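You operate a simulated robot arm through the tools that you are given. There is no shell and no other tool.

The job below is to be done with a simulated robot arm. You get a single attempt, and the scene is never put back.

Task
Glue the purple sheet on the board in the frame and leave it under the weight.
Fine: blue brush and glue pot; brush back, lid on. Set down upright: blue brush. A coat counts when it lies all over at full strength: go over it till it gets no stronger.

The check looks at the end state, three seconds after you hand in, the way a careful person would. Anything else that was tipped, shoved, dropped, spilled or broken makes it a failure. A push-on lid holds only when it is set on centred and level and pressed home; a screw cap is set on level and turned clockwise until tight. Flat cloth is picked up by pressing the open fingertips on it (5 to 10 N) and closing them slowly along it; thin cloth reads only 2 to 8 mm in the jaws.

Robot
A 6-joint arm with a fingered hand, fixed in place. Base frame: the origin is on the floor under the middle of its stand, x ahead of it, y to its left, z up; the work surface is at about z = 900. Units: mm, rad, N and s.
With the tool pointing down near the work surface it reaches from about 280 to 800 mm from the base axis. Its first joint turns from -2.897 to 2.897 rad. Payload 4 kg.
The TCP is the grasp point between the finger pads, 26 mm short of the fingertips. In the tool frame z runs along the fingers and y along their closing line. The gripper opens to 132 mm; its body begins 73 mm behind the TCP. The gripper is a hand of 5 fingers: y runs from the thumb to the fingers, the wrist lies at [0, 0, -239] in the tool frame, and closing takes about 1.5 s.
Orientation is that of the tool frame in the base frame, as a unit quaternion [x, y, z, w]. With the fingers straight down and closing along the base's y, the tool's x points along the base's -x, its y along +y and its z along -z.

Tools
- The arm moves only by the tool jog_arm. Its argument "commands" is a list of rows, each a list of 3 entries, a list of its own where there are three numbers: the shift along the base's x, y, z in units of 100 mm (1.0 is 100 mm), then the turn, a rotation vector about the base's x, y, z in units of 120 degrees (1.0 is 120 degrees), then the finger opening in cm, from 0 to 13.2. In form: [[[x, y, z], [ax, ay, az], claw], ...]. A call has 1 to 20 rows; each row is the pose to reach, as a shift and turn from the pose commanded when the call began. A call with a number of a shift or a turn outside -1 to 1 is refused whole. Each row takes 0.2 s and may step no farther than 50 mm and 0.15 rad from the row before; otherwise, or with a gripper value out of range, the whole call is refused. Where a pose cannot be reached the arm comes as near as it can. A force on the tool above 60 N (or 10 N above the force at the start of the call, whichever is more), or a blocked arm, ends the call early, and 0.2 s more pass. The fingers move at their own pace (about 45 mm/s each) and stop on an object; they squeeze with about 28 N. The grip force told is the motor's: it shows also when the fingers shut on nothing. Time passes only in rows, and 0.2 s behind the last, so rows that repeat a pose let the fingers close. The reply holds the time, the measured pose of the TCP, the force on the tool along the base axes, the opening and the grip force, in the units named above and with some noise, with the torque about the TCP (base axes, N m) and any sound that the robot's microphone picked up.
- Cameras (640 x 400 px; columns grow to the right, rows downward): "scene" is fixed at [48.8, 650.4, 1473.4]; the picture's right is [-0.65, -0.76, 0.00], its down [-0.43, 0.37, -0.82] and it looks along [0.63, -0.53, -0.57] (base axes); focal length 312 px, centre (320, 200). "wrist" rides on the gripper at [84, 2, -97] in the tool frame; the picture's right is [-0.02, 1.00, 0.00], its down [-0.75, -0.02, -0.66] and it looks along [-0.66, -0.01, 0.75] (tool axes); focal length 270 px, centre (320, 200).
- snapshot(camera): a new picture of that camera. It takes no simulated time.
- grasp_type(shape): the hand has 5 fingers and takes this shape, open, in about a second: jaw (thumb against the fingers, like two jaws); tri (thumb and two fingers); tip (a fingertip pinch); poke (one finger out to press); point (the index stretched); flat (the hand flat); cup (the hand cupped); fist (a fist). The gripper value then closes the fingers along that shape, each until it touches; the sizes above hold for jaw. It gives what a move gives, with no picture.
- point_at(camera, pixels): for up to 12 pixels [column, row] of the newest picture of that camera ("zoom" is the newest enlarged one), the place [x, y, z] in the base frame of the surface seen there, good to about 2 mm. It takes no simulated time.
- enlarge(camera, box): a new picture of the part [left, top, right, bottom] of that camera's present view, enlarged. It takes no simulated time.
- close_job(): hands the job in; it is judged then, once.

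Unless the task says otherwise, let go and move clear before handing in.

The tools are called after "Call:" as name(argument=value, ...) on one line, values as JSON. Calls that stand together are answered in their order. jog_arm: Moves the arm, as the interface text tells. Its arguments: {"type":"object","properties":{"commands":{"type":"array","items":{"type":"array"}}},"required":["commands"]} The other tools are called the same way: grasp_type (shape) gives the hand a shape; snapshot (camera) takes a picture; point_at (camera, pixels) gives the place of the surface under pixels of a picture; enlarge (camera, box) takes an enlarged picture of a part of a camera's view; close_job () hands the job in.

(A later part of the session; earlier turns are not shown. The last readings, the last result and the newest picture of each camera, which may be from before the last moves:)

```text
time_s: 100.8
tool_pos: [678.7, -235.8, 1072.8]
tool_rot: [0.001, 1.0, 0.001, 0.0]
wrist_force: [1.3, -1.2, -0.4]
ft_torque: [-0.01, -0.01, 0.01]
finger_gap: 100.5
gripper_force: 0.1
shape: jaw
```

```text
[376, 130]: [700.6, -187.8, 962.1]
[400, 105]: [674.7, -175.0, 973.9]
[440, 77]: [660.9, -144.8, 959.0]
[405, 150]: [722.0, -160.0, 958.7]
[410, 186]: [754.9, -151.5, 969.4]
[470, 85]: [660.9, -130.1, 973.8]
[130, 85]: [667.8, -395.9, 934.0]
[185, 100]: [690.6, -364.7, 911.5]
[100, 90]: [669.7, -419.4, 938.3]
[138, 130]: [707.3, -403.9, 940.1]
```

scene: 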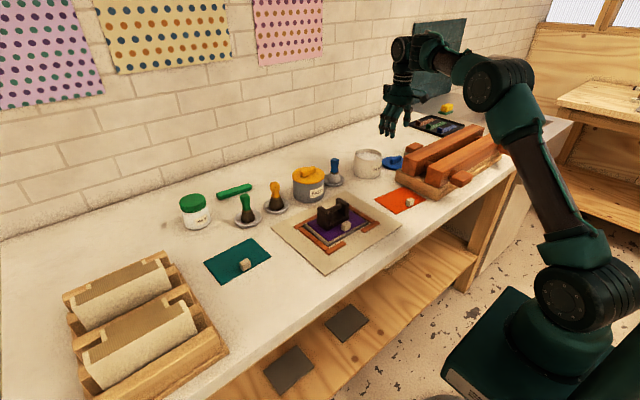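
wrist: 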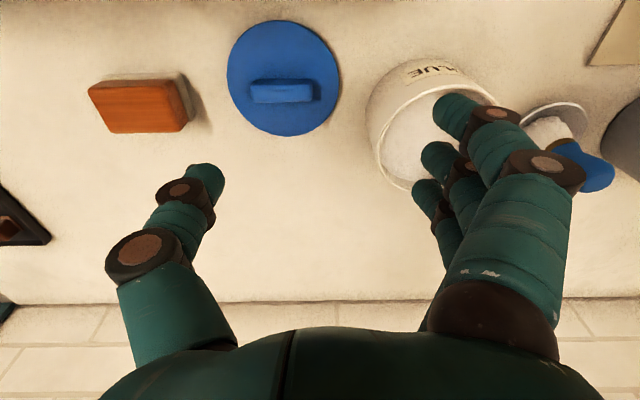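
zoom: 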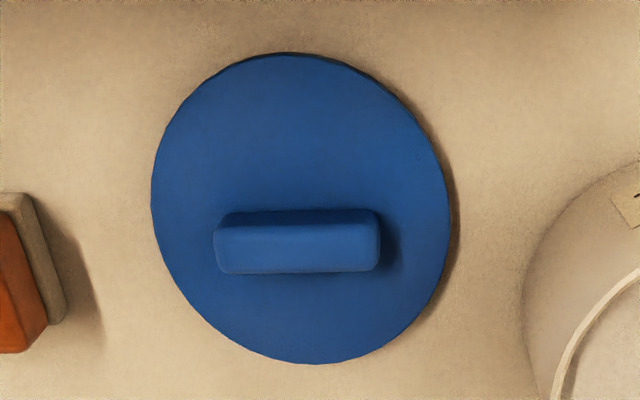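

The lid is centred at about (679.5,−268.5), its handle spans y −297…−240 with top z 932. I centre the hand over it (7 cm opening to clear the pot) and descend part way.

Call:
jog_arm(commands=[[[0.03, -0.15, 0], [0, 0, 0], 8], [[0.06, -0.315, -0.2], [0, 0, 0], 7.2], [[0.06, -0.315, -0.6], [0, 0, 0], 7.2], [[0.06, -0.315, -0.85], [0, 0, 0], 7.2], [[0.06, -0.315, -0.85], [0, 0, 0], 7.2]])

Call:
snapshot(camera="wrist")

Call:
enlarge(camera="scene", box=[340, 90, 460, 200])

```text
time_s: 102.0
tool_pos: [685.1, -269.4, 987.5]
tool_rot: [0.001, 1.0, 0.001, 0.0]
wrist_force: [-0.3, 0.2, -0.3]
ft_torque: [-0.02, 0.02, 0.01]
finger_gap: 72.8
gripper_force: 0.1
shape: jaw
```

```text
taken
```

wrist: 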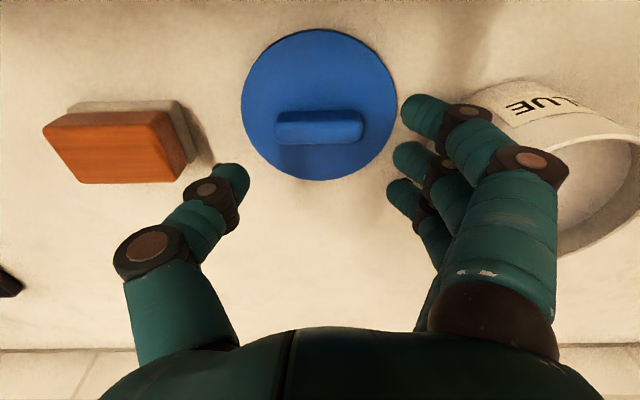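

```text
3.64 times, centred on (400, 145) of scene
```

zoom: 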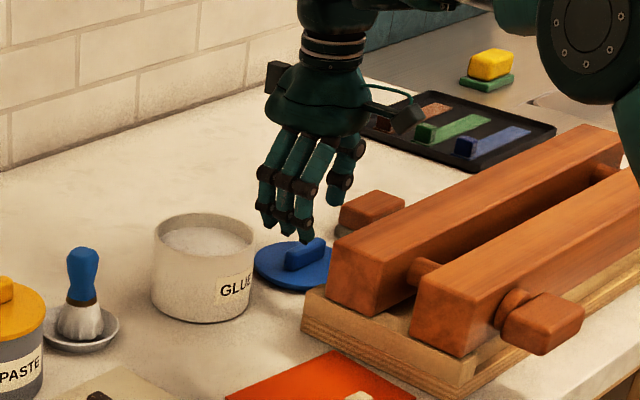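

The handle (wrist 319,125) is centred between thumb and fingers, and the pot clears the fingers by ~16 mm. I descend the rest and close.

Call:
jog_arm(commands=[[[0, 0.005, -0.2], [0, 0, 0], 7.2], [[0, 0.005, -0.38], [0, 0, 0], 7.2], [[0, 0.005, -0.465], [0, 0, 0], 7.2], [[0, 0.005, -0.465], [0, 0, 0], 6.4]])

Call:
snapshot(camera="wrist")

Call:
enlarge(camera="scene", box=[340, 110, 440, 190])

```text
time_s: 103.0
tool_pos: [685.2, -266.5, 941.5]
tool_rot: [0.001, 1.0, 0.0, 0.0]
wrist_force: [-0.4, 0.2, -0.4]
ft_torque: [-0.03, -0.03, -0.02]
finger_gap: 64.8
gripper_force: 0.0
shape: jaw
```

```text
taken
```

wrist: 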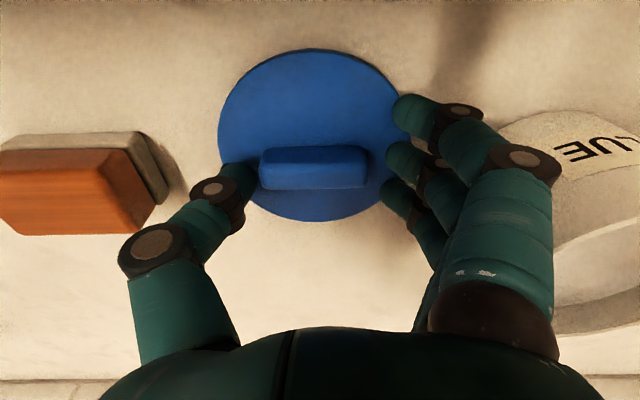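

```text
5.00 times, centred on (390, 150) of scene
```

zoom: 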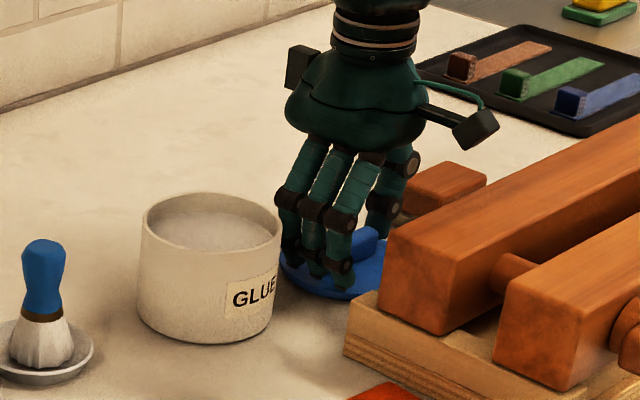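

Thumb (245,180) and fingers (400,160) bracket the handle well. Closing.

Call:
jog_arm(commands=[[[0, 0, 0], [0, 0, 0], 5.5], [[0, 0, 0], [0, 0, 0], 4.5], [[0, 0, 0], [0, 0, 0], 3], [[0, 0, 0], [0, 0, 0], 1], [[0, 0, 0], [0, 0, 0], 0], [[0, 0, 0], [0, 0, 0], 0], [[0, 0, 0], [0, 0, 0], 0]])

Call:
snapshot(camera="wrist")

```text
time_s: 104.6
tool_pos: [685.9, -267.8, 941.6]
tool_rot: [0.001, 1.0, 0.001, 0.001]
wrist_force: [0.5, -1.0, 4.3]
ft_torque: [0.22, 0.03, 0.0]
finger_gap: 19.6
gripper_force: 28.0
shape: jaw
```

```text
taken
```

wrist: 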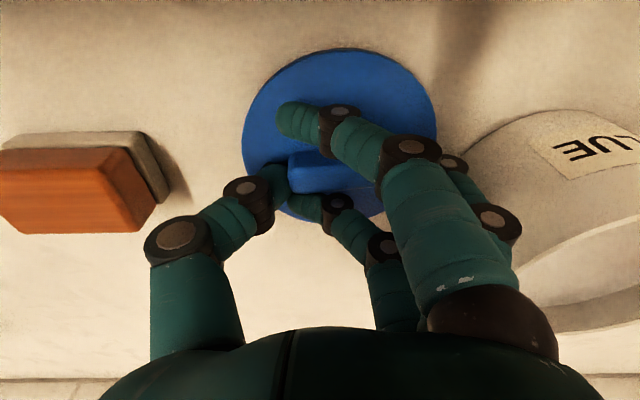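

The index and ring fingers slipped past in front and behind, with thumb and middle finger holding the handle ends. I lift a little to test the hold.

Call:
jog_arm(commands=[[[0, 0, 0.05], [0, 0, 0], 0], [[0, 0, 0.2], [0, 0, 0], 0], [[0, 0, 0.4], [0, 0, 0], 0], [[0, 0, 0.4], [0, 0, 0], 0]])

Call:
snapshot(camera="wrist")

Call:
enlarge(camera="scene", box=[340, 90, 440, 180])

```text
time_s: 105.6
tool_pos: [685.7, -267.6, 983.5]
tool_rot: [0.0, 1.0, 0.001, 0.0]
wrist_force: [-0.4, 0.9, 0.2]
ft_torque: [-0.01, 0.04, 0.0]
finger_gap: 19.3
gripper_force: 28.1
shape: jaw
```

```text
taken
```

wrist: 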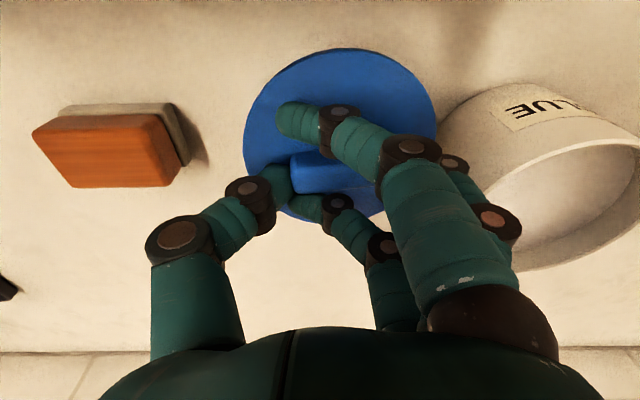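

```text
4.44 times, centred on (390, 135) of scene
```

zoom: 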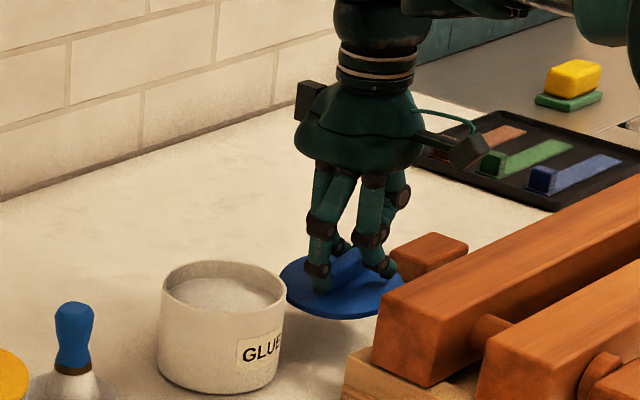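

The lid is up in the hand. I'll measure its tilt and centre.

Call:
point_at(camera="wrist", pixels=[[340, 55], [300, 75], [380, 70], [420, 120], [400, 90], [260, 110], [255, 140], [365, 205], [340, 195], [250, 125], [430, 130], [310, 175]])

Call:
enlarge(camera="scene", box=[375, 135, 415, 165])

Call:
point_at(camera="zoom", pixels=[[120, 210], [200, 240], [300, 290], [400, 270], [480, 210], [200, 180], [100, 180], [350, 200]])

```text
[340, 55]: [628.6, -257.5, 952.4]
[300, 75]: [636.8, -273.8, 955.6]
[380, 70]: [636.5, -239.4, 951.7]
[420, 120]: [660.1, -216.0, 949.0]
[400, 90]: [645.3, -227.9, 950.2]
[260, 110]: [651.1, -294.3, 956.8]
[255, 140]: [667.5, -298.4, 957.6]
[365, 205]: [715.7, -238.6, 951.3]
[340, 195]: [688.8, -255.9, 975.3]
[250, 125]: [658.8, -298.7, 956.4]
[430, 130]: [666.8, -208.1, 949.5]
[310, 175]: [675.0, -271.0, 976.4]
```

```text
13.33 times, centred on (395, 150) of scene
```

zoom: 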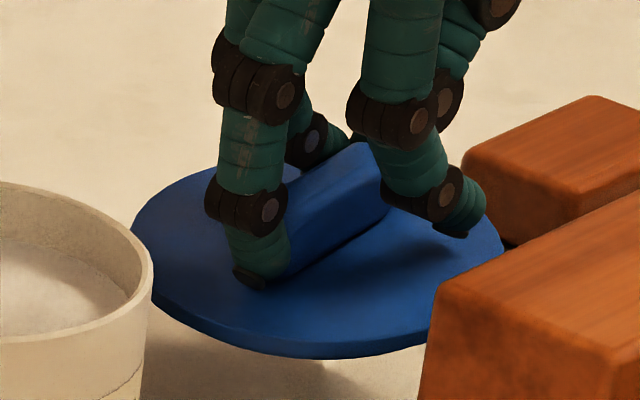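

```text
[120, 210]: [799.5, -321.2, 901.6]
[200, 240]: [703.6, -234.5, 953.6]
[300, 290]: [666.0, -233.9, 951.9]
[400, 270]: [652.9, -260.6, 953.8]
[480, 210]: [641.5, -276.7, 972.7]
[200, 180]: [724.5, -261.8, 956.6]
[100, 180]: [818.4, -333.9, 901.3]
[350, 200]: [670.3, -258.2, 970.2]
```

The lid tilts by −0.083 along y and +0.02 along x; its centre is offset about (−8,+10) from the TCP. Next I need the pot's centre precisely, so I zoom on its rim.

Call:
enlarge(camera="scene", box=[348, 142, 388, 182])

Call:
point_at(camera="zoom", pixels=[[180, 115], [455, 115], [320, 55], [310, 195], [220, 165], [410, 170], [230, 75], [410, 75], [320, 110]])

Call:
enlarge(camera="wrist", box=[420, 60, 640, 290])

```text
10.00 times, centred on (368, 162) of scene
```

zoom: 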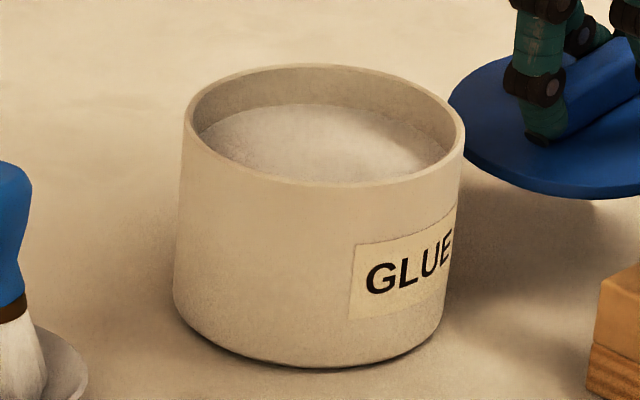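

```text
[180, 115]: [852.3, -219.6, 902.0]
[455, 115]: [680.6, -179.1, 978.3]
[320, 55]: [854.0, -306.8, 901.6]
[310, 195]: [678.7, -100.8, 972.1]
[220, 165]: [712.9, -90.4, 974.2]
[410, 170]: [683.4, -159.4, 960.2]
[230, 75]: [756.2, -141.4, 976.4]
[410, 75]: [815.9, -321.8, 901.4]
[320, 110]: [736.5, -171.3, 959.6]
```

```text
1.74 times, centred on (530, 175) of wrist
```

zoom: 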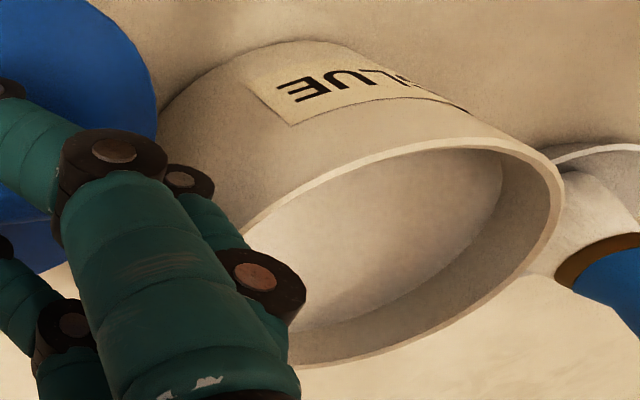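

Call:
point_at(camera="zoom", pixels=[[290, 194], [330, 172], [400, 151], [470, 143], [530, 158], [556, 190], [545, 245], [510, 290], [460, 325], [400, 350], [330, 364]])

```text
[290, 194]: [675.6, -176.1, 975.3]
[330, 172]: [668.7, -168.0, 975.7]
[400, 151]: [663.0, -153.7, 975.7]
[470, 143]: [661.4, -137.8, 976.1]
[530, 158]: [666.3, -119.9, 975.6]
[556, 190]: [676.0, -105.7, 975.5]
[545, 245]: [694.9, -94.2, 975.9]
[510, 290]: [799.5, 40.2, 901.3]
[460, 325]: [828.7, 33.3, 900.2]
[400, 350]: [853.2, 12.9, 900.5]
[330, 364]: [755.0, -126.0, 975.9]
```

The rim points fit a circle of radius ~48 centred at (709,−140.5), rim top z≈975.7. I raise the lid, level it, and bring it above the pot.

Call:
jog_arm(commands=[[[0, 0, 0.3], [0.02, 0.005, 0], 0], [[0, 0, 0.62], [0.0396, 0.0096, 0], 0], [[0.1, 0.33, 0.62], [0.0396, 0.0096, 0], 0], [[0.2, 0.66, 0.62], [0.0396, 0.0096, 0], 0], [[0.3, 1.0, 0.62], [0.0396, 0.0096, 0], 0], [[0.3, 1.0, 0.62], [0.0396, 0.0096, 0], 0]])

Call:
snapshot(camera="wrist")

Call:
enlarge(camera="scene", box=[330, 90, 430, 190])

```text
time_s: 107.0
tool_pos: [670.9, -205.3, 1033.7]
tool_rot: [0.001, 0.999, 0.042, -0.009]
wrist_force: [0.0, -0.6, -0.2]
ft_torque: [0.01, -0.02, -0.01]
finger_gap: 19.6
gripper_force: 28.1
shape: jaw
out of reach, approached as far as the arm can: row 2, 3, 4, 5, 6
```

```text
taken
```

wrist: 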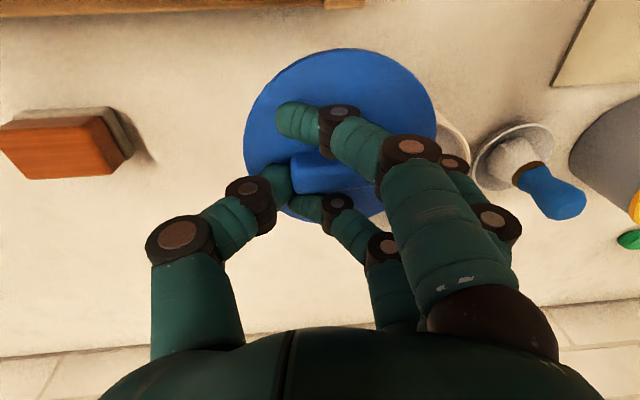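

```text
4.00 times, centred on (380, 140) of scene
```

zoom: 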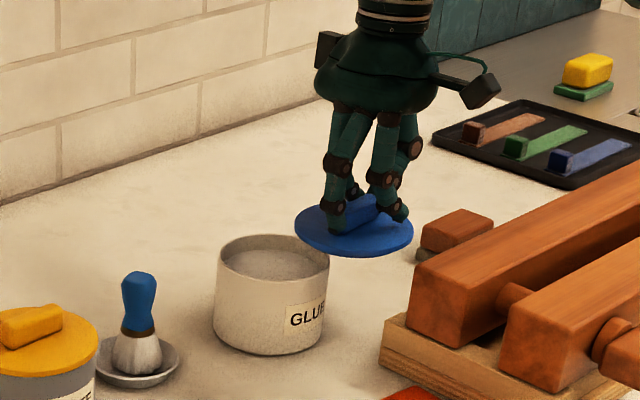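

The arm hit its reach limit at that height, stopping at (671,−205,1034). I'll check with a null move where the commanded pose stands, then go lower and closer.

Call:
jog_arm(commands=[[[0, 0, 0], [0, 0, 0], 0]])

```text
time_s: 107.4
tool_pos: [670.2, -205.9, 1034.4]
tool_rot: [0.0, 0.999, 0.042, -0.011]
wrist_force: [-0.5, -0.6, -0.3]
ft_torque: [-0.01, 0.0, 0.02]
finger_gap: 19.7
gripper_force: 27.9
shape: jaw
```

The commanded pose is the present one. I'll measure the lid's edge points now to get its centre and level in the hand.

Call:
enlarge(camera="wrist", box=[230, 35, 450, 230])

Call:
point_at(camera="wrist", pixels=[[342, 51], [300, 61], [384, 62], [268, 85], [415, 85], [249, 125], [432, 120], [434, 135], [250, 150], [370, 210], [262, 165], [350, 215]])

```text
2.05 times, centred on (340, 132) of wrist
```

zoom: 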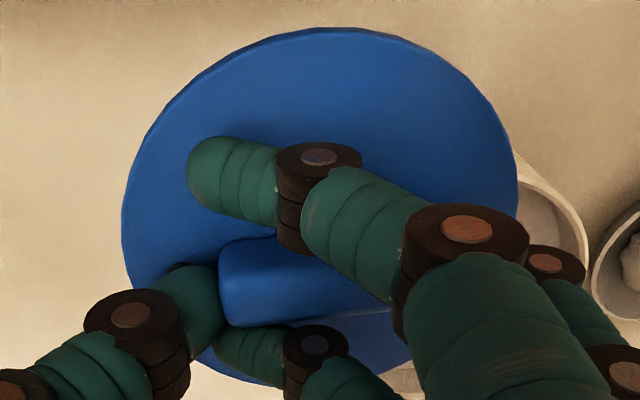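

```text
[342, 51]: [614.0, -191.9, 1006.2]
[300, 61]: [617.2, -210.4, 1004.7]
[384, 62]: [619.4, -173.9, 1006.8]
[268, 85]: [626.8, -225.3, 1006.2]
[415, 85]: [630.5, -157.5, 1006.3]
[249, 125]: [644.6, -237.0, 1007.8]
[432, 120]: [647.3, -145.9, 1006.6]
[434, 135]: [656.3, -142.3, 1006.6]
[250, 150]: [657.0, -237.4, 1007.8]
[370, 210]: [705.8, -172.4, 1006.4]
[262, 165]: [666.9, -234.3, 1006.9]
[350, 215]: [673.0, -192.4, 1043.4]
```

The lid is level in the hand (z≈1006.5 all over), its centre at (664,−191), radius 51.5. To be over the pot it must move (+45,+50.5) mm; I go there in small steps.

Call:
jog_arm(commands=[[[0.12, 0.13, 0], [0, 0, 0], 0], [[0.24, 0.26, 0], [0, 0, 0], 0], [[0.36, 0.39, 0], [0, 0, 0], 0], [[0.448, 0.505, -0.02], [0, 0, 0], 0], [[0.448, 0.505, -0.02], [0, 0, 0], 0]])

Call:
snapshot(camera="wrist")

Call:
enlarge(camera="scene", box=[330, 100, 430, 190])

```text
time_s: 108.6
tool_pos: [686.1, -175.4, 1028.1]
tool_rot: [0.001, 0.999, 0.041, -0.009]
wrist_force: [0.3, -0.1, -0.8]
ft_torque: [-0.01, 0.0, -0.01]
finger_gap: 19.6
gripper_force: 27.5
shape: jaw
out of reach, approached as far as the arm can: row 1, 2, 3, 4, 5
```

```text
taken
```

wrist: 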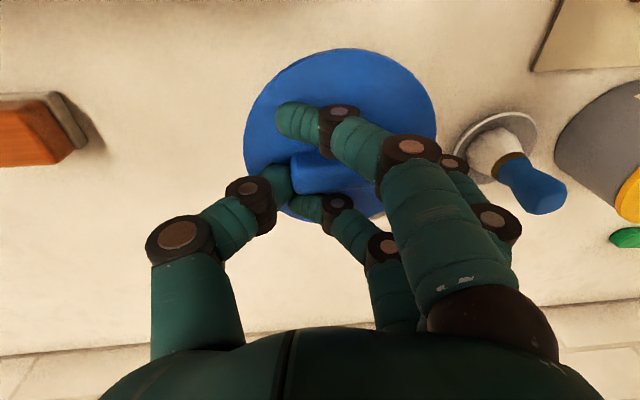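

```text
4.44 times, centred on (380, 145) of scene
```

zoom: 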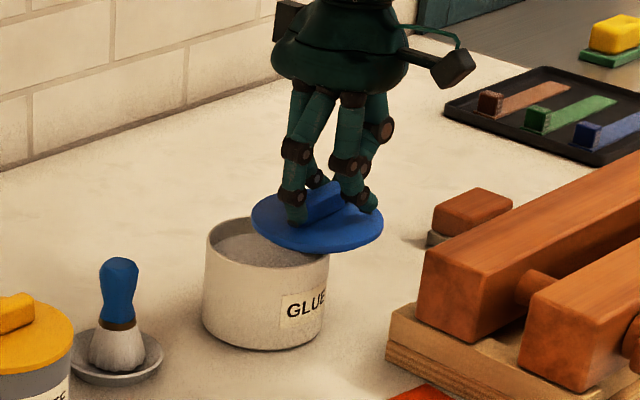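

At that height the tilted hand is at its reach limit, now at (686,−175,1028). Lower down the arm reaches farther; I'll drop 9 mm (lid still ~5 mm above the rim) and continue inward.

Call:
jog_arm(commands=[[[0, 0, -0.09], [0, 0, 0], 0], [[0.1, 0.07, -0.09], [0, 0, 0], 0]])

Call:
enlarge(camera="scene", box=[340, 120, 410, 180])

```text
time_s: 109.2
tool_pos: [696.6, -171.3, 1019.4]
tool_rot: [0.0, 0.999, 0.041, -0.009]
wrist_force: [-0.2, 0.8, -0.6]
ft_torque: [-0.02, 0.0, 0.0]
finger_gap: 19.8
gripper_force: 28.2
shape: jaw
out of reach, approached as far as the arm can: row 2
```

```text
6.67 times, centred on (375, 150) of scene
```

zoom: 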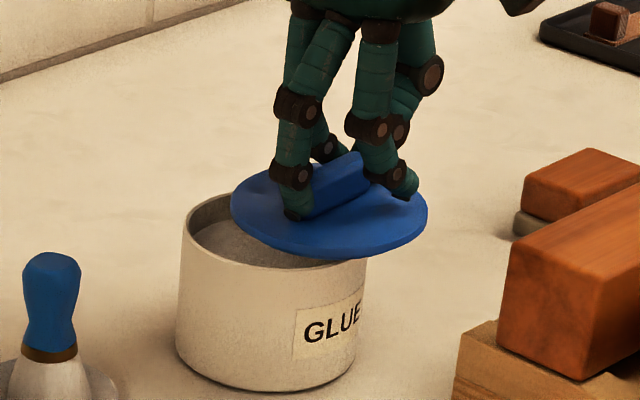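

The reach limit bites because the leveling tilt points the hand inward. Since the lid is round, I can yaw the whole hand −60° about the vertical: the lid stays level, the tilt turns outward and the TCP comes nearer. I back off slightly and do that.

Call:
jog_arm(commands=[[[-0.15, -0.1, 0.05], [0, 0, -0.07], 0], [[-0.3, -0.2, 0.1], [0, 0, -0.14], 0], [[-0.35, -0.2, 0.12], [0, 0, -0.21], 0], [[-0.35, -0.2, 0.12], [0, 0, -0.28], 0], [[-0.35, -0.2, 0.12], [0, 0, -0.35], 0], [[-0.35, -0.2, 0.12], [0, 0, -0.42], 0], [[-0.35, -0.2, 0.12], [0, 0, -0.49], 0], [[-0.35, -0.2, 0.12], [0, 0, -0.5], 0]])

Call:
snapshot(camera="wrist")

Call:
enlarge(camera="scene", box=[340, 100, 440, 180])

```text
time_s: 111.0
tool_pos: [660.1, -191.3, 1031.9]
tool_rot: [0.501, 0.864, 0.042, 0.013]
wrist_force: [-0.5, -0.8, -0.2]
ft_torque: [0.0, -0.02, 0.0]
finger_gap: 20.1
gripper_force: 28.0
shape: jaw
```

```text
taken
```

wrist: 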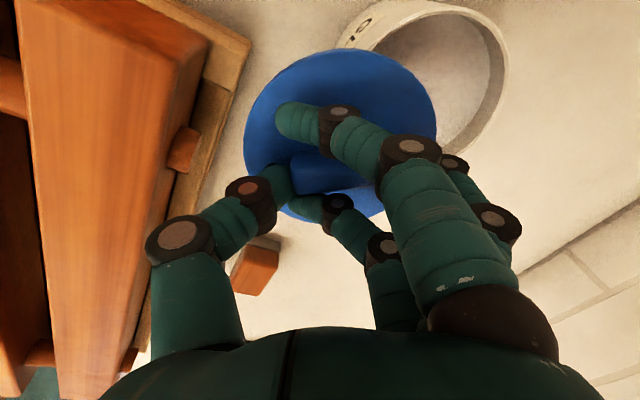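

```text
5.00 times, centred on (390, 140) of scene
```

zoom: 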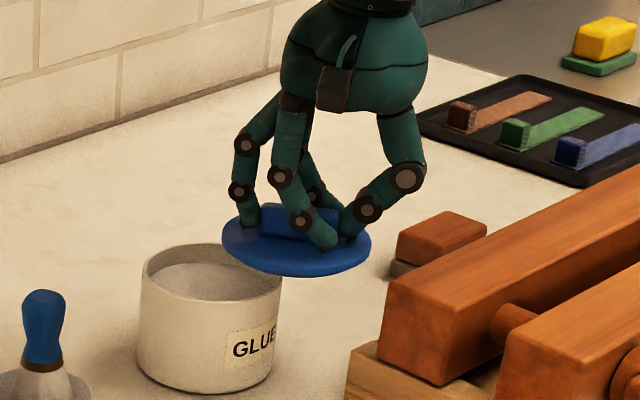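

The yaw worked with no reach trouble. Now I re-measure lid plane, lid edge and pot rim from this view.

Call:
point_at(camera="wrist", pixels=[[342, 51], [300, 62], [384, 60], [268, 86], [417, 86], [248, 130], [434, 130], [250, 150], [370, 212], [262, 165], [300, 90], [400, 110]])

Call:
enlarge(camera="wrist", box=[230, 0, 520, 230])

Call:
point_at(camera="wrist", pixels=[[370, 33], [395, 18], [430, 9], [465, 12], [490, 28], [503, 55], [505, 85], [495, 115], [480, 135], [460, 152], [352, 45]])

```text
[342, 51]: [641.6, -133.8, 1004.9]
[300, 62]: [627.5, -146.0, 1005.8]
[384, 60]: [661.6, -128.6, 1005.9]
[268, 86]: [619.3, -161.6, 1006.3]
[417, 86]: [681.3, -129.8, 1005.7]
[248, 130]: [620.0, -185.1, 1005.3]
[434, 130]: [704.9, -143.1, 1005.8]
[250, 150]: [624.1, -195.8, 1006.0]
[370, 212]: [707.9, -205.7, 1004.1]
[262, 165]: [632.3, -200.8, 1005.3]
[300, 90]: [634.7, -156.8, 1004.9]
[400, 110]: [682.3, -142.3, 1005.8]
```

```text
1.74 times, centred on (375, 115) of wrist
```

zoom: 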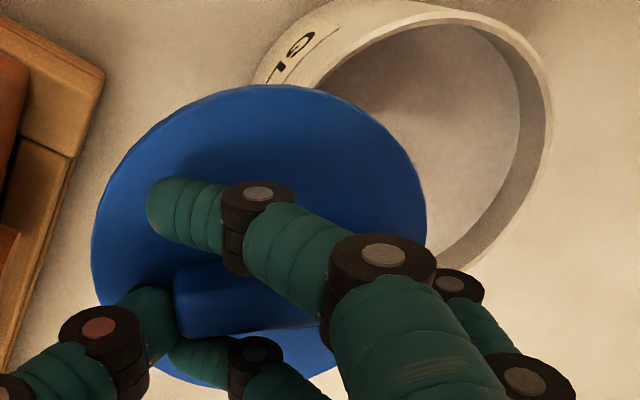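

```text
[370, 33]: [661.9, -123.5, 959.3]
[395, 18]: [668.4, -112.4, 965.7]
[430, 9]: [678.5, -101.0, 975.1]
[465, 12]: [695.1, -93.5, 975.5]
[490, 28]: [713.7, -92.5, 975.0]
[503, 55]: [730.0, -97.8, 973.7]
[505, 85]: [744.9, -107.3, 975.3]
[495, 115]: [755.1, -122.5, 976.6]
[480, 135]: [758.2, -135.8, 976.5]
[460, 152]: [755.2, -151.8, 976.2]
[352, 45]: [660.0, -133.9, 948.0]
```

The lid is level (1005±1) and the pot rim again fits a centre of (709.4,−140.7). Lid centre to pot centre is about (+40.5,+37) mm; I move there at this height.

Call:
jog_arm(commands=[[[0.12, 0.11, 0], [0, 0, 0], 0], [[0.24, 0.22, 0], [0, 0, 0], 0], [[0.36, 0.33, 0], [0, 0, 0], 0], [[0.405, 0.37, 0], [0, 0, 0], 0], [[0.405, 0.37, 0], [0, 0, 0], 0]])

Call:
snapshot(camera="wrist")

Call:
enlarge(camera="scene", box=[330, 110, 410, 190])

```text
time_s: 112.2
tool_pos: [699.8, -154.0, 1033.2]
tool_rot: [0.5, 0.865, 0.041, 0.013]
wrist_force: [0.2, -0.9, 0.1]
ft_torque: [-0.01, -0.01, -0.02]
finger_gap: 19.8
gripper_force: 28.1
shape: jaw
```

```text
taken
```

wrist: 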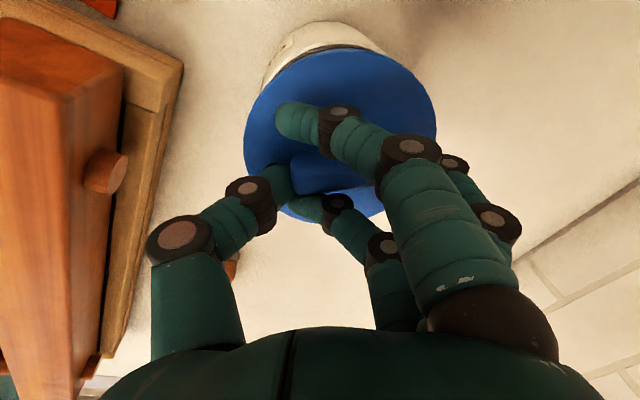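

```text
5.00 times, centred on (370, 150) of scene
```

zoom: 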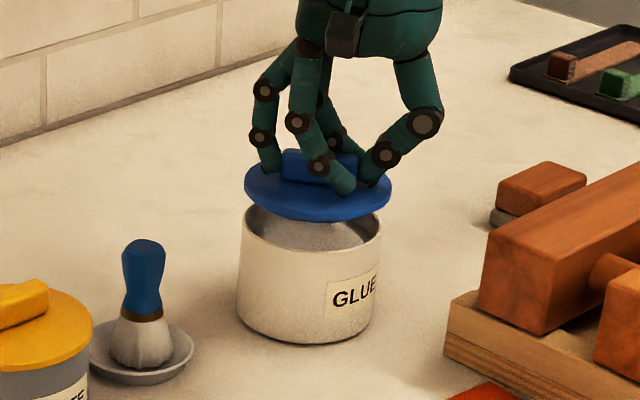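

Looks nearly concentric from the side. I'll zoom in to verify the centring along this line of sight.

Call:
enlarge(camera="scene", box=[344, 140, 384, 165])

Call:
enlarge(camera="scene", box=[344, 150, 384, 190])

Call:
enlarge(camera="wrist", box=[230, 10, 450, 220])

```text
16.00 times, centred on (364, 152) of scene
```

zoom: 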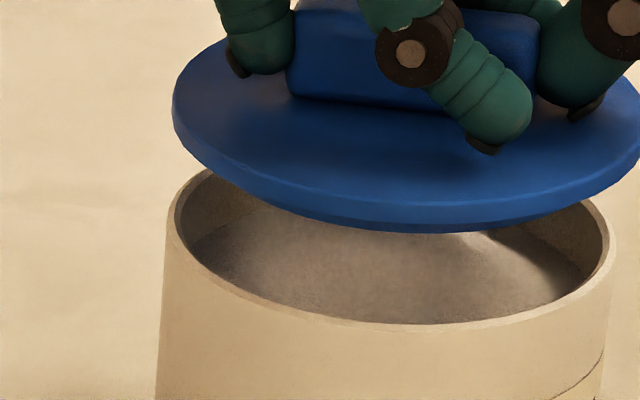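

```text
10.00 times, centred on (364, 170) of scene
```

zoom: 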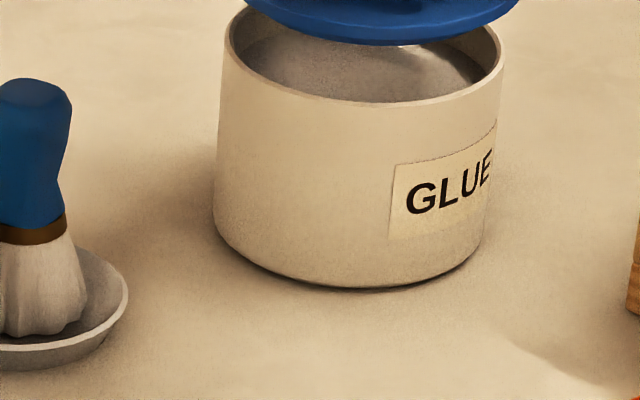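

```text
1.90 times, centred on (340, 115) of wrist
```

zoom: 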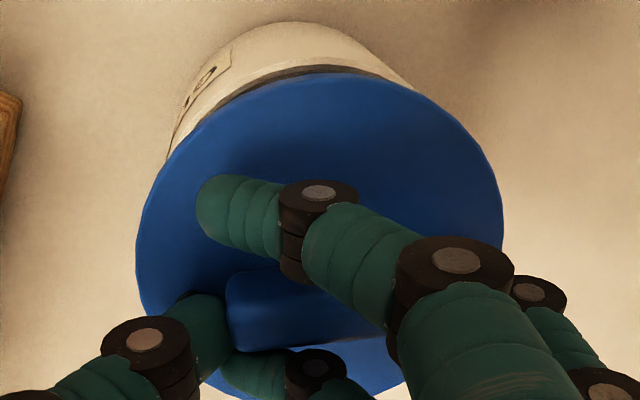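

Call:
enlarge(camera="scene", box=[350, 135, 390, 165])

```text
13.33 times, centred on (370, 150) of scene
```

zoom: 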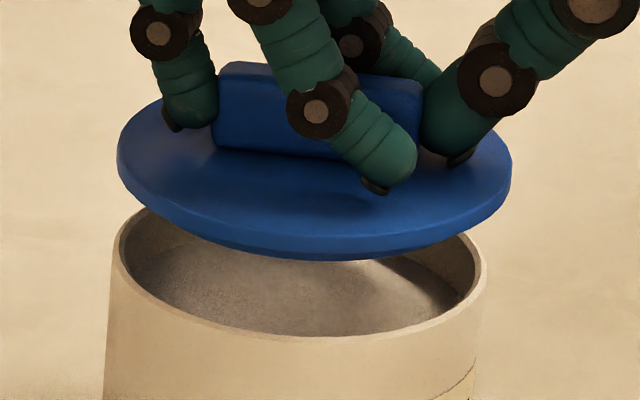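

The side view shows the lid ~1 mm off sideways; everything else agrees. I correct by (+0.6,+0.7) mm and lower towards the rim.

Call:
jog_arm(commands=[[[0.006, 0.007, -0.08], [0, 0, 0], 0], [[0.006, 0.007, -0.15], [0, 0, 0], 0], [[0.006, 0.007, -0.18], [0, 0, 0], 0]])

Call:
enlarge(camera="scene", box=[350, 140, 390, 170])

Call:
snapshot(camera="wrist")

Call:
point_at(camera="wrist", pixels=[[342, 52], [300, 64], [384, 62], [268, 88], [417, 88], [249, 130], [433, 130], [251, 150], [370, 211], [300, 90], [400, 110]])

```text
time_s: 113.0
tool_pos: [699.8, -152.1, 1016.0]
tool_rot: [0.5, 0.865, 0.041, 0.013]
wrist_force: [-0.4, -0.3, -0.5]
ft_torque: [0.01, -0.02, 0.01]
finger_gap: 19.6
gripper_force: 27.7
shape: jaw
```

```text
13.33 times, centred on (370, 155) of scene
```

zoom: 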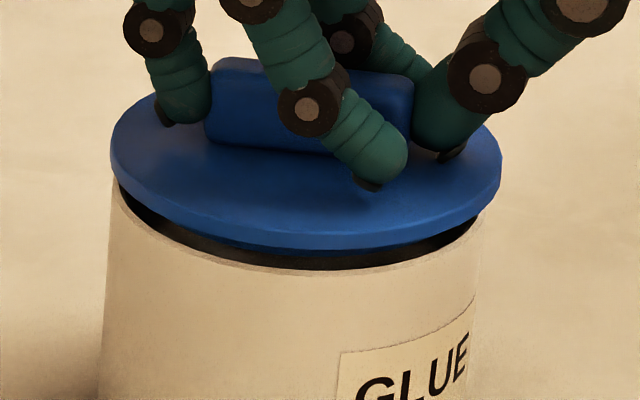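

```text
taken
```

wrist: 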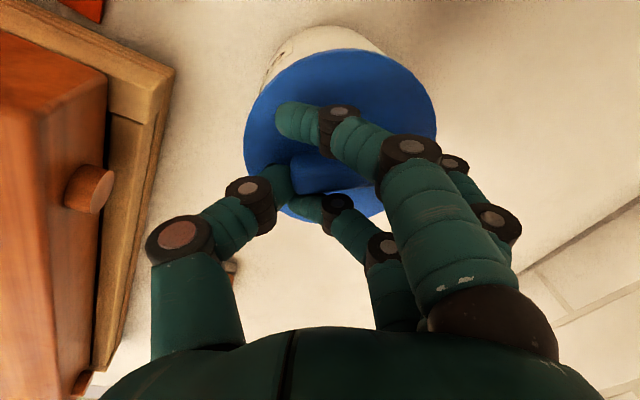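

```text
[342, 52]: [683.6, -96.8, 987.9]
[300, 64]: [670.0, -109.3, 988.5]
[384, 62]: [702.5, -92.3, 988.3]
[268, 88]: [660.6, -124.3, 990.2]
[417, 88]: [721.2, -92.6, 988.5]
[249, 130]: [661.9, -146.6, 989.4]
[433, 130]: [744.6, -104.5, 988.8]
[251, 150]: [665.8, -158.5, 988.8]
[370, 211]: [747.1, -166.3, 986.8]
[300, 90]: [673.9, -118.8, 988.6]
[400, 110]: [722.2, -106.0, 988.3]
```

The lid hovers level (988.5±1) just above the rim, its dark plug visible below. I nudge (+0.5,−0.5) mm and lower slowly, watching the force.

Call:
jog_arm(commands=[[[0.005, -0.005, -0.015], [0, 0, 0], 0], [[0.005, -0.005, -0.03], [0, 0, 0], 0], [[0.005, -0.005, -0.045], [0, 0, 0], 0]])

Call:
enlarge(camera="scene", box=[350, 140, 390, 170])

```text
time_s: 113.8
tool_pos: [701.3, -152.7, 1009.6]
tool_rot: [0.5, 0.865, 0.042, 0.013]
wrist_force: [-0.2, -0.4, -0.1]
ft_torque: [-0.01, 0.03, 0.04]
finger_gap: 19.8
gripper_force: 28.6
shape: jaw
```

```text
13.33 times, centred on (370, 155) of scene
```

zoom: 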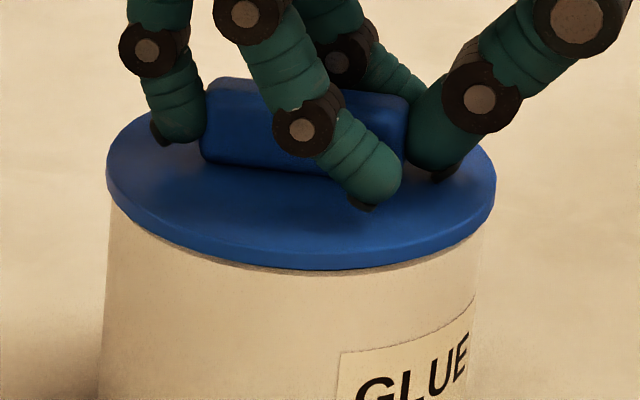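

The plug slid in without force and the lid is concentric (zoom columns 106–495, centre 300 like the pot). I push on down gently.

Call:
jog_arm(commands=[[[0, 0, -0.01], [0, 0, 0], 0], [[0, 0, -0.02], [0, 0, 0], 0], [[0, 0, -0.03], [0, 0, 0], 0]])

Call:
enlarge(camera="scene", box=[350, 140, 390, 170])

```text
time_s: 114.6
tool_pos: [700.3, -153.8, 1007.3]
tool_rot: [0.5, 0.865, 0.042, 0.013]
wrist_force: [0.5, 0.0, 2.4]
ft_torque: [0.08, -0.06, -0.04]
finger_gap: 19.7
gripper_force: 28.0
shape: jaw
```

```text
13.33 times, centred on (370, 155) of scene
```

zoom: 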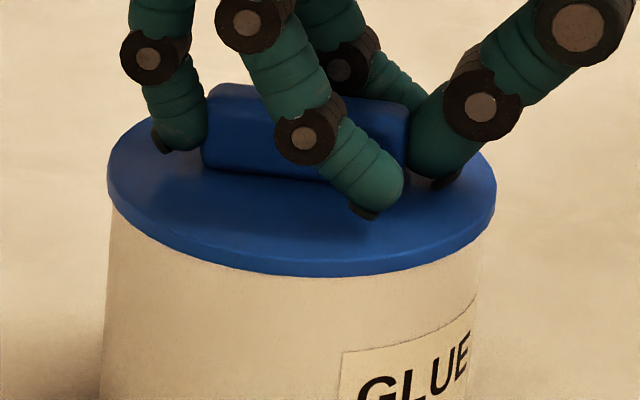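

The lid sits on the rim (2.4 N). Now I press harder in small steps, listening for a click.

Call:
jog_arm(commands=[[[0, 0, -0.01], [0, 0, 0], 0], [[0, 0, -0.02], [0, 0, 0], 0], [[0, 0, -0.03], [0, 0, 0], 0]])

Call:
enlarge(camera="scene", box=[350, 140, 390, 170])

```text
time_s: 115.4
tool_pos: [699.7, -153.6, 1006.3]
tool_rot: [0.5, 0.865, 0.041, 0.014]
wrist_force: [-7.4, 1.0, 21.2]
ft_torque: [0.05, 0.13, -0.02]
finger_gap: 20.1
gripper_force: 28.4
shape: jaw
```

```text
13.33 times, centred on (370, 155) of scene
```

zoom: 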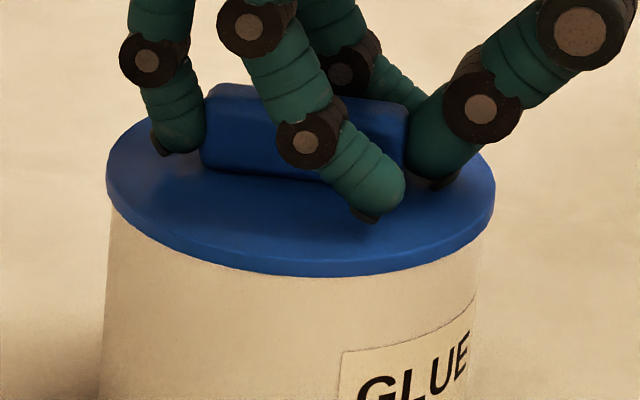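

Call:
jog_arm(commands=[[[0, 0, -0.01], [0, 0, 0], 0], [[0, 0, -0.02], [0, 0, 0], 0], [[0, 0, -0.02], [0, 0, 0], 0]])

Call:
enlarge(camera="scene", box=[350, 140, 390, 170])

```text
time_s: 116.2
tool_pos: [698.7, -153.8, 1004.9]
tool_rot: [0.501, 0.864, 0.043, 0.014]
wrist_force: [-8.0, -6.7, 39.1]
ft_torque: [-0.21, 0.19, 0.02]
finger_gap: 21.4
gripper_force: 28.4
shape: jaw
```

```text
13.33 times, centred on (370, 155) of scene
```

zoom: 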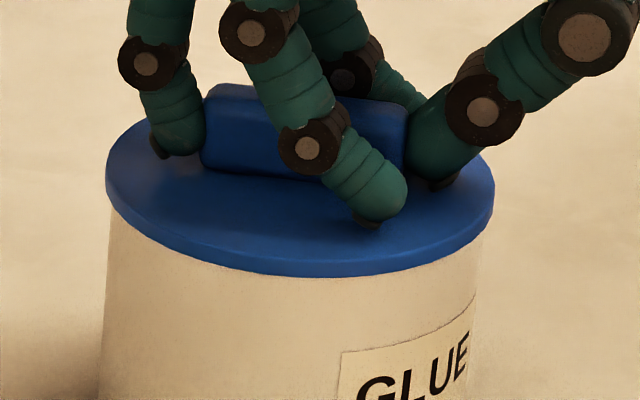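

The lid is flush all round at 39 N. I ease off, open the fingers and rise to inspect it.

Call:
jog_arm(commands=[[[0, 0, 0.04], [0, 0, 0], 0], [[0, 0, 0.05], [0, 0, 0], 2.5], [[0, 0, 0.05], [0, 0, 0], 4.5], [[0, 0, 0.05], [0, 0, 0], 6.5], [[0, 0, 0.05], [0, 0, 0], 7.2], [[0, 0, 0.05], [0, 0, 0], 7.2]])

Call:
snapshot(camera="wrist")

Call:
enlarge(camera="scene", box=[345, 135, 395, 185])

```text
time_s: 117.6
tool_pos: [701.0, -153.3, 1008.1]
tool_rot: [0.5, 0.865, 0.042, 0.013]
wrist_force: [5.4, 3.0, 19.6]
ft_torque: [-0.24, 0.13, 0.01]
finger_gap: 59.0
gripper_force: 0.1
shape: jaw
```

```text
taken
```

wrist: 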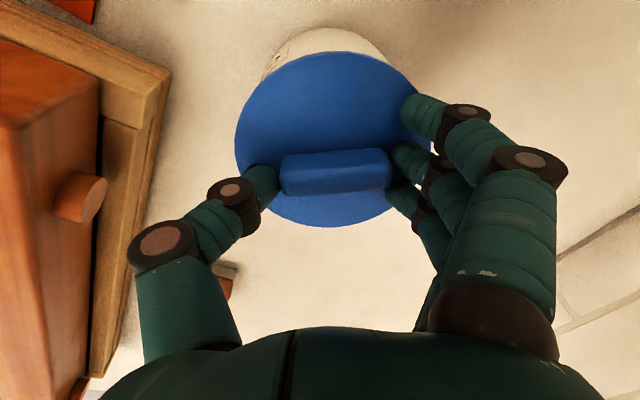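

```text
8.00 times, centred on (370, 160) of scene
```

zoom: 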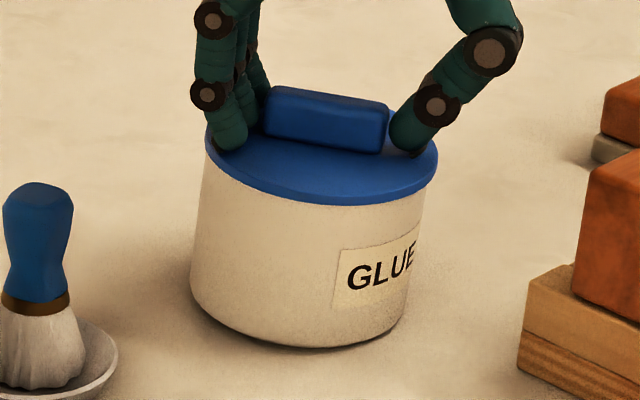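

The fingers still press on something with 20 N and the pot seems to lean. I'll look closely before moving.

Call:
enlarge(camera="scene", box=[344, 150, 384, 190])

Call:
point_at(camera="zoom", pixels=[[240, 120], [300, 140], [400, 120], [460, 110], [215, 130], [380, 60], [300, 90], [450, 80]])

Call:
point_at(camera="wrist", pixels=[[320, 60], [280, 75], [370, 70], [250, 120], [400, 85], [245, 150], [300, 210], [340, 218], [310, 120], [360, 130], [330, 165], [380, 200]])

```text
10.00 times, centred on (364, 170) of scene
```

zoom: 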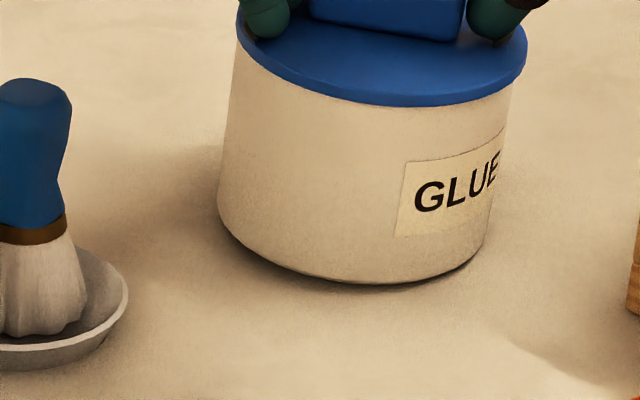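

```text
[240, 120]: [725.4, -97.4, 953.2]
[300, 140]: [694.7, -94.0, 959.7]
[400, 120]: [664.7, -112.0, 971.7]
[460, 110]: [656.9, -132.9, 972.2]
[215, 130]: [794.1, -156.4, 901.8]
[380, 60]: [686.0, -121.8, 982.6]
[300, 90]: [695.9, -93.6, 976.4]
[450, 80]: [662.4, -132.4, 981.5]
```

```text
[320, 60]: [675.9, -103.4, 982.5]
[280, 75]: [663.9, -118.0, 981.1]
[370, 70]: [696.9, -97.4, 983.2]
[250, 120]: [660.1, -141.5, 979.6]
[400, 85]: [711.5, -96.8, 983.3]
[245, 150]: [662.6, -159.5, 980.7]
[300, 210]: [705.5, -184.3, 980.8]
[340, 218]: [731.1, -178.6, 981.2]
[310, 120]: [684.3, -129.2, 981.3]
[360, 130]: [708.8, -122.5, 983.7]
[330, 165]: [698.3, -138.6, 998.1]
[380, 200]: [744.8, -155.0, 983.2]
```

The thumb tip is pushing down on the lid's −x side while opening (that's the 20 N), tipping things by ~2°. I'll raise the hand straight up to relieve it, then look.

Call:
jog_arm(commands=[[[0, 0, 0.06], [0, 0, 0], 7.2], [[0, 0, 0.15], [0, 0, 0], 7.2], [[0, 0, 0.3], [0, 0, 0], 7.2], [[0, 0, 0.3], [0, 0, 0], 7.2]])

Call:
snapshot(camera="wrist")

Call:
enlarge(camera="scene", box=[344, 140, 394, 190])

```text
time_s: 118.6
tool_pos: [701.9, -152.8, 1037.5]
tool_rot: [0.501, 0.865, 0.041, 0.012]
wrist_force: [0.0, 0.0, 0.4]
ft_torque: [-0.03, 0.02, 0.01]
finger_gap: 71.4
gripper_force: 0.2
shape: jaw
```

```text
taken
```

wrist: 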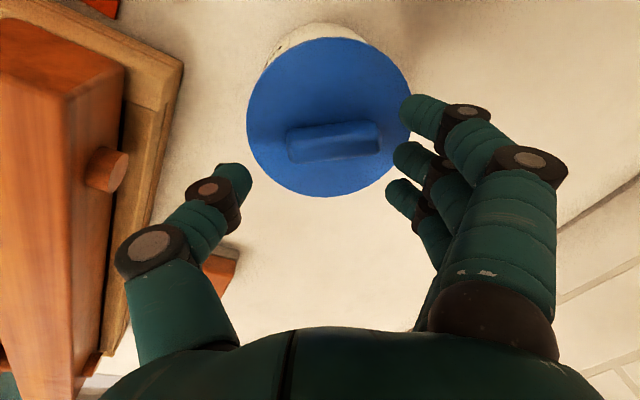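

```text
8.00 times, centred on (369, 165) of scene
```

zoom: 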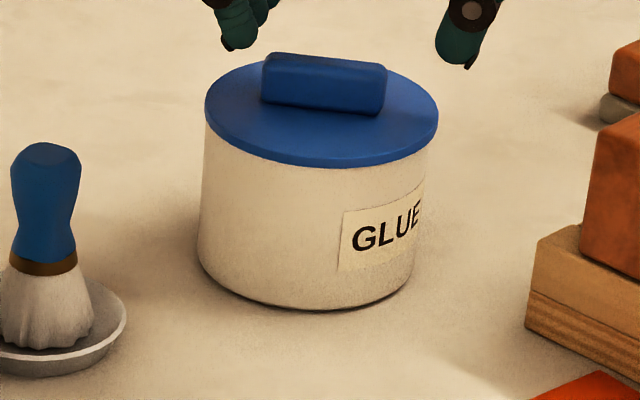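

The pot stands flat again and the lid looks flush. I'll measure the lid plane and its centring on the pot.

Call:
point_at(camera="wrist", pixels=[[325, 45], [285, 60], [370, 55], [255, 95], [400, 85], [255, 135], [390, 165], [285, 175], [330, 185], [310, 100], [360, 100], [330, 140]])

Call:
enlarge(camera="scene", box=[350, 140, 390, 170])

Call:
enlarge(camera="wrist", box=[230, 10, 430, 210])

```text
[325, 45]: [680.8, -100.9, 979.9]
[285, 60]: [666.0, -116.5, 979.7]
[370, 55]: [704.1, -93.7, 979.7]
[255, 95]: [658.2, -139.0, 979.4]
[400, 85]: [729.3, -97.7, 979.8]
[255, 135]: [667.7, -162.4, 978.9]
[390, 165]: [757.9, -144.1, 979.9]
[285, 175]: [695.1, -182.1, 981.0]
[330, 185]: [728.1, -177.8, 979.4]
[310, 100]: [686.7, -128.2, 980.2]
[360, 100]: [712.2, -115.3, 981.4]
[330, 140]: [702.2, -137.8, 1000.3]
```

```text
13.33 times, centred on (370, 155) of scene
```

zoom: 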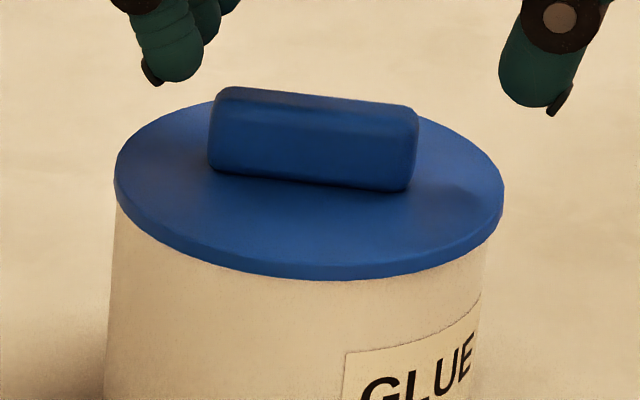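

```text
2.00 times, centred on (330, 110) of wrist
```

zoom: 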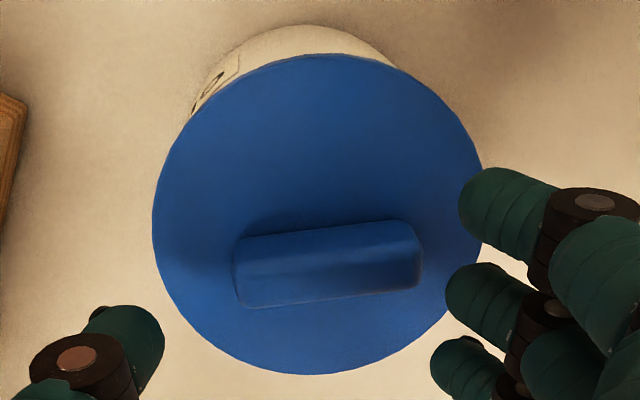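

The lid top is level at z 979.8 all round and its edge meets the rim (975.7 plus ~4–5 mm disc). For certainty I'll press once more centrally on the handle with nearly closed, upright fingers.

Call:
jog_arm(commands=[[[0.05, 0.04, 0.08], [-0.0287, 0.0306, 0], 5], [[0.11, 0.09, 0.08], [-0.0287, 0.0306, 0], 3], [[0.11, 0.09, 0.08], [-0.0287, 0.0306, 0], 1.5], [[0.11, 0.09, 0.08], [-0.0287, 0.0306, 0], 1.5], [[0.11, 0.09, 0.08], [-0.0287, 0.0306, 0], 1.5]])

Call:
snapshot(camera="wrist")

Call:
enlarge(camera="scene", box=[335, 110, 405, 180])

```text
time_s: 119.8
tool_pos: [712.4, -143.8, 1046.0]
tool_rot: [0.501, 0.866, 0.0, -0.001]
wrist_force: [0.6, -0.8, 0.7]
ft_torque: [-0.01, 0.02, 0.01]
finger_gap: 15.5
gripper_force: 0.0
shape: jaw
```

```text
taken
```

wrist: 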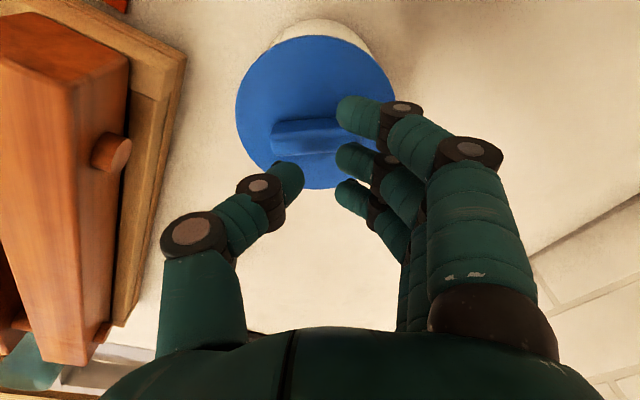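

```text
5.71 times, centred on (370, 145) of scene
```

zoom: 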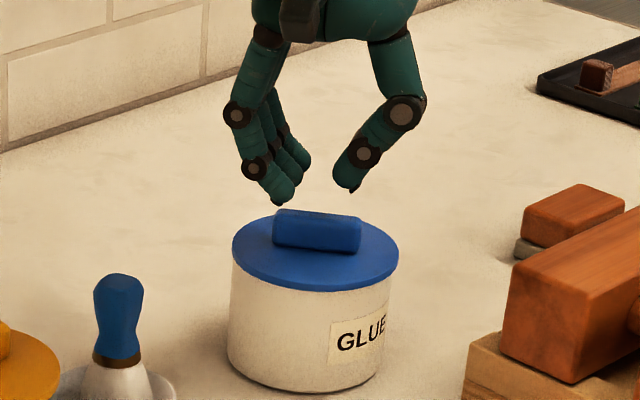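

The fingertips hang above the handle ends. I lower and press straight down in small steps.

Call:
jog_arm(commands=[[[0, 0, -0.12], [0, 0, 0], 1.5], [[0, 0, -0.18], [0, 0, 0], 1.5], [[0, 0, -0.205], [0, 0, 0], 1.5], [[0, 0, -0.22], [0, 0, 0], 1.5]])

Call:
enlarge(camera="scene", box=[345, 125, 395, 175])

Call:
snapshot(camera="wrist")

```text
time_s: 120.8
tool_pos: [712.0, -143.6, 1026.0]
tool_rot: [0.501, 0.865, 0.001, 0.002]
wrist_force: [-1.3, -0.2, 34.0]
ft_torque: [0.01, 0.35, -0.01]
finger_gap: 11.7
gripper_force: 3.2
shape: jaw
```

```text
8.00 times, centred on (370, 150) of scene
```

zoom: 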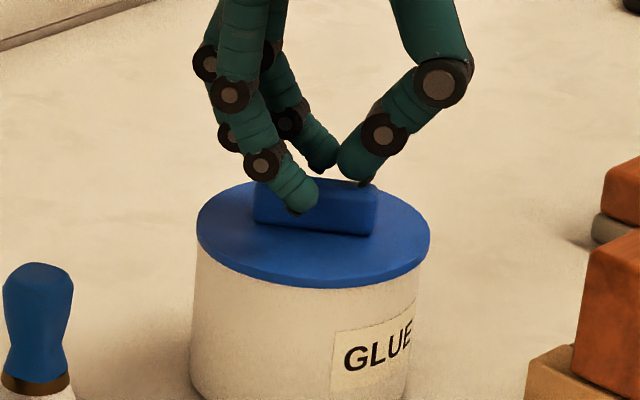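

```text
taken
```

wrist: 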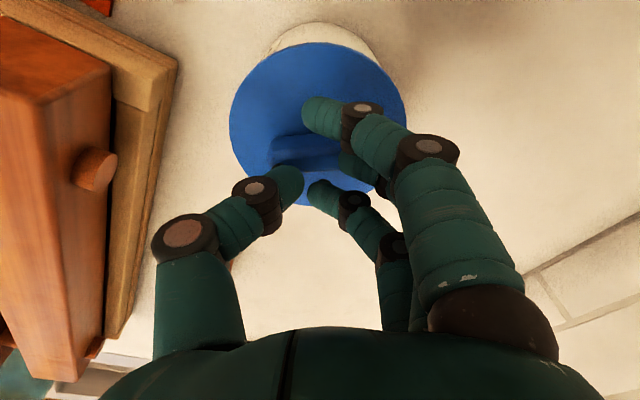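

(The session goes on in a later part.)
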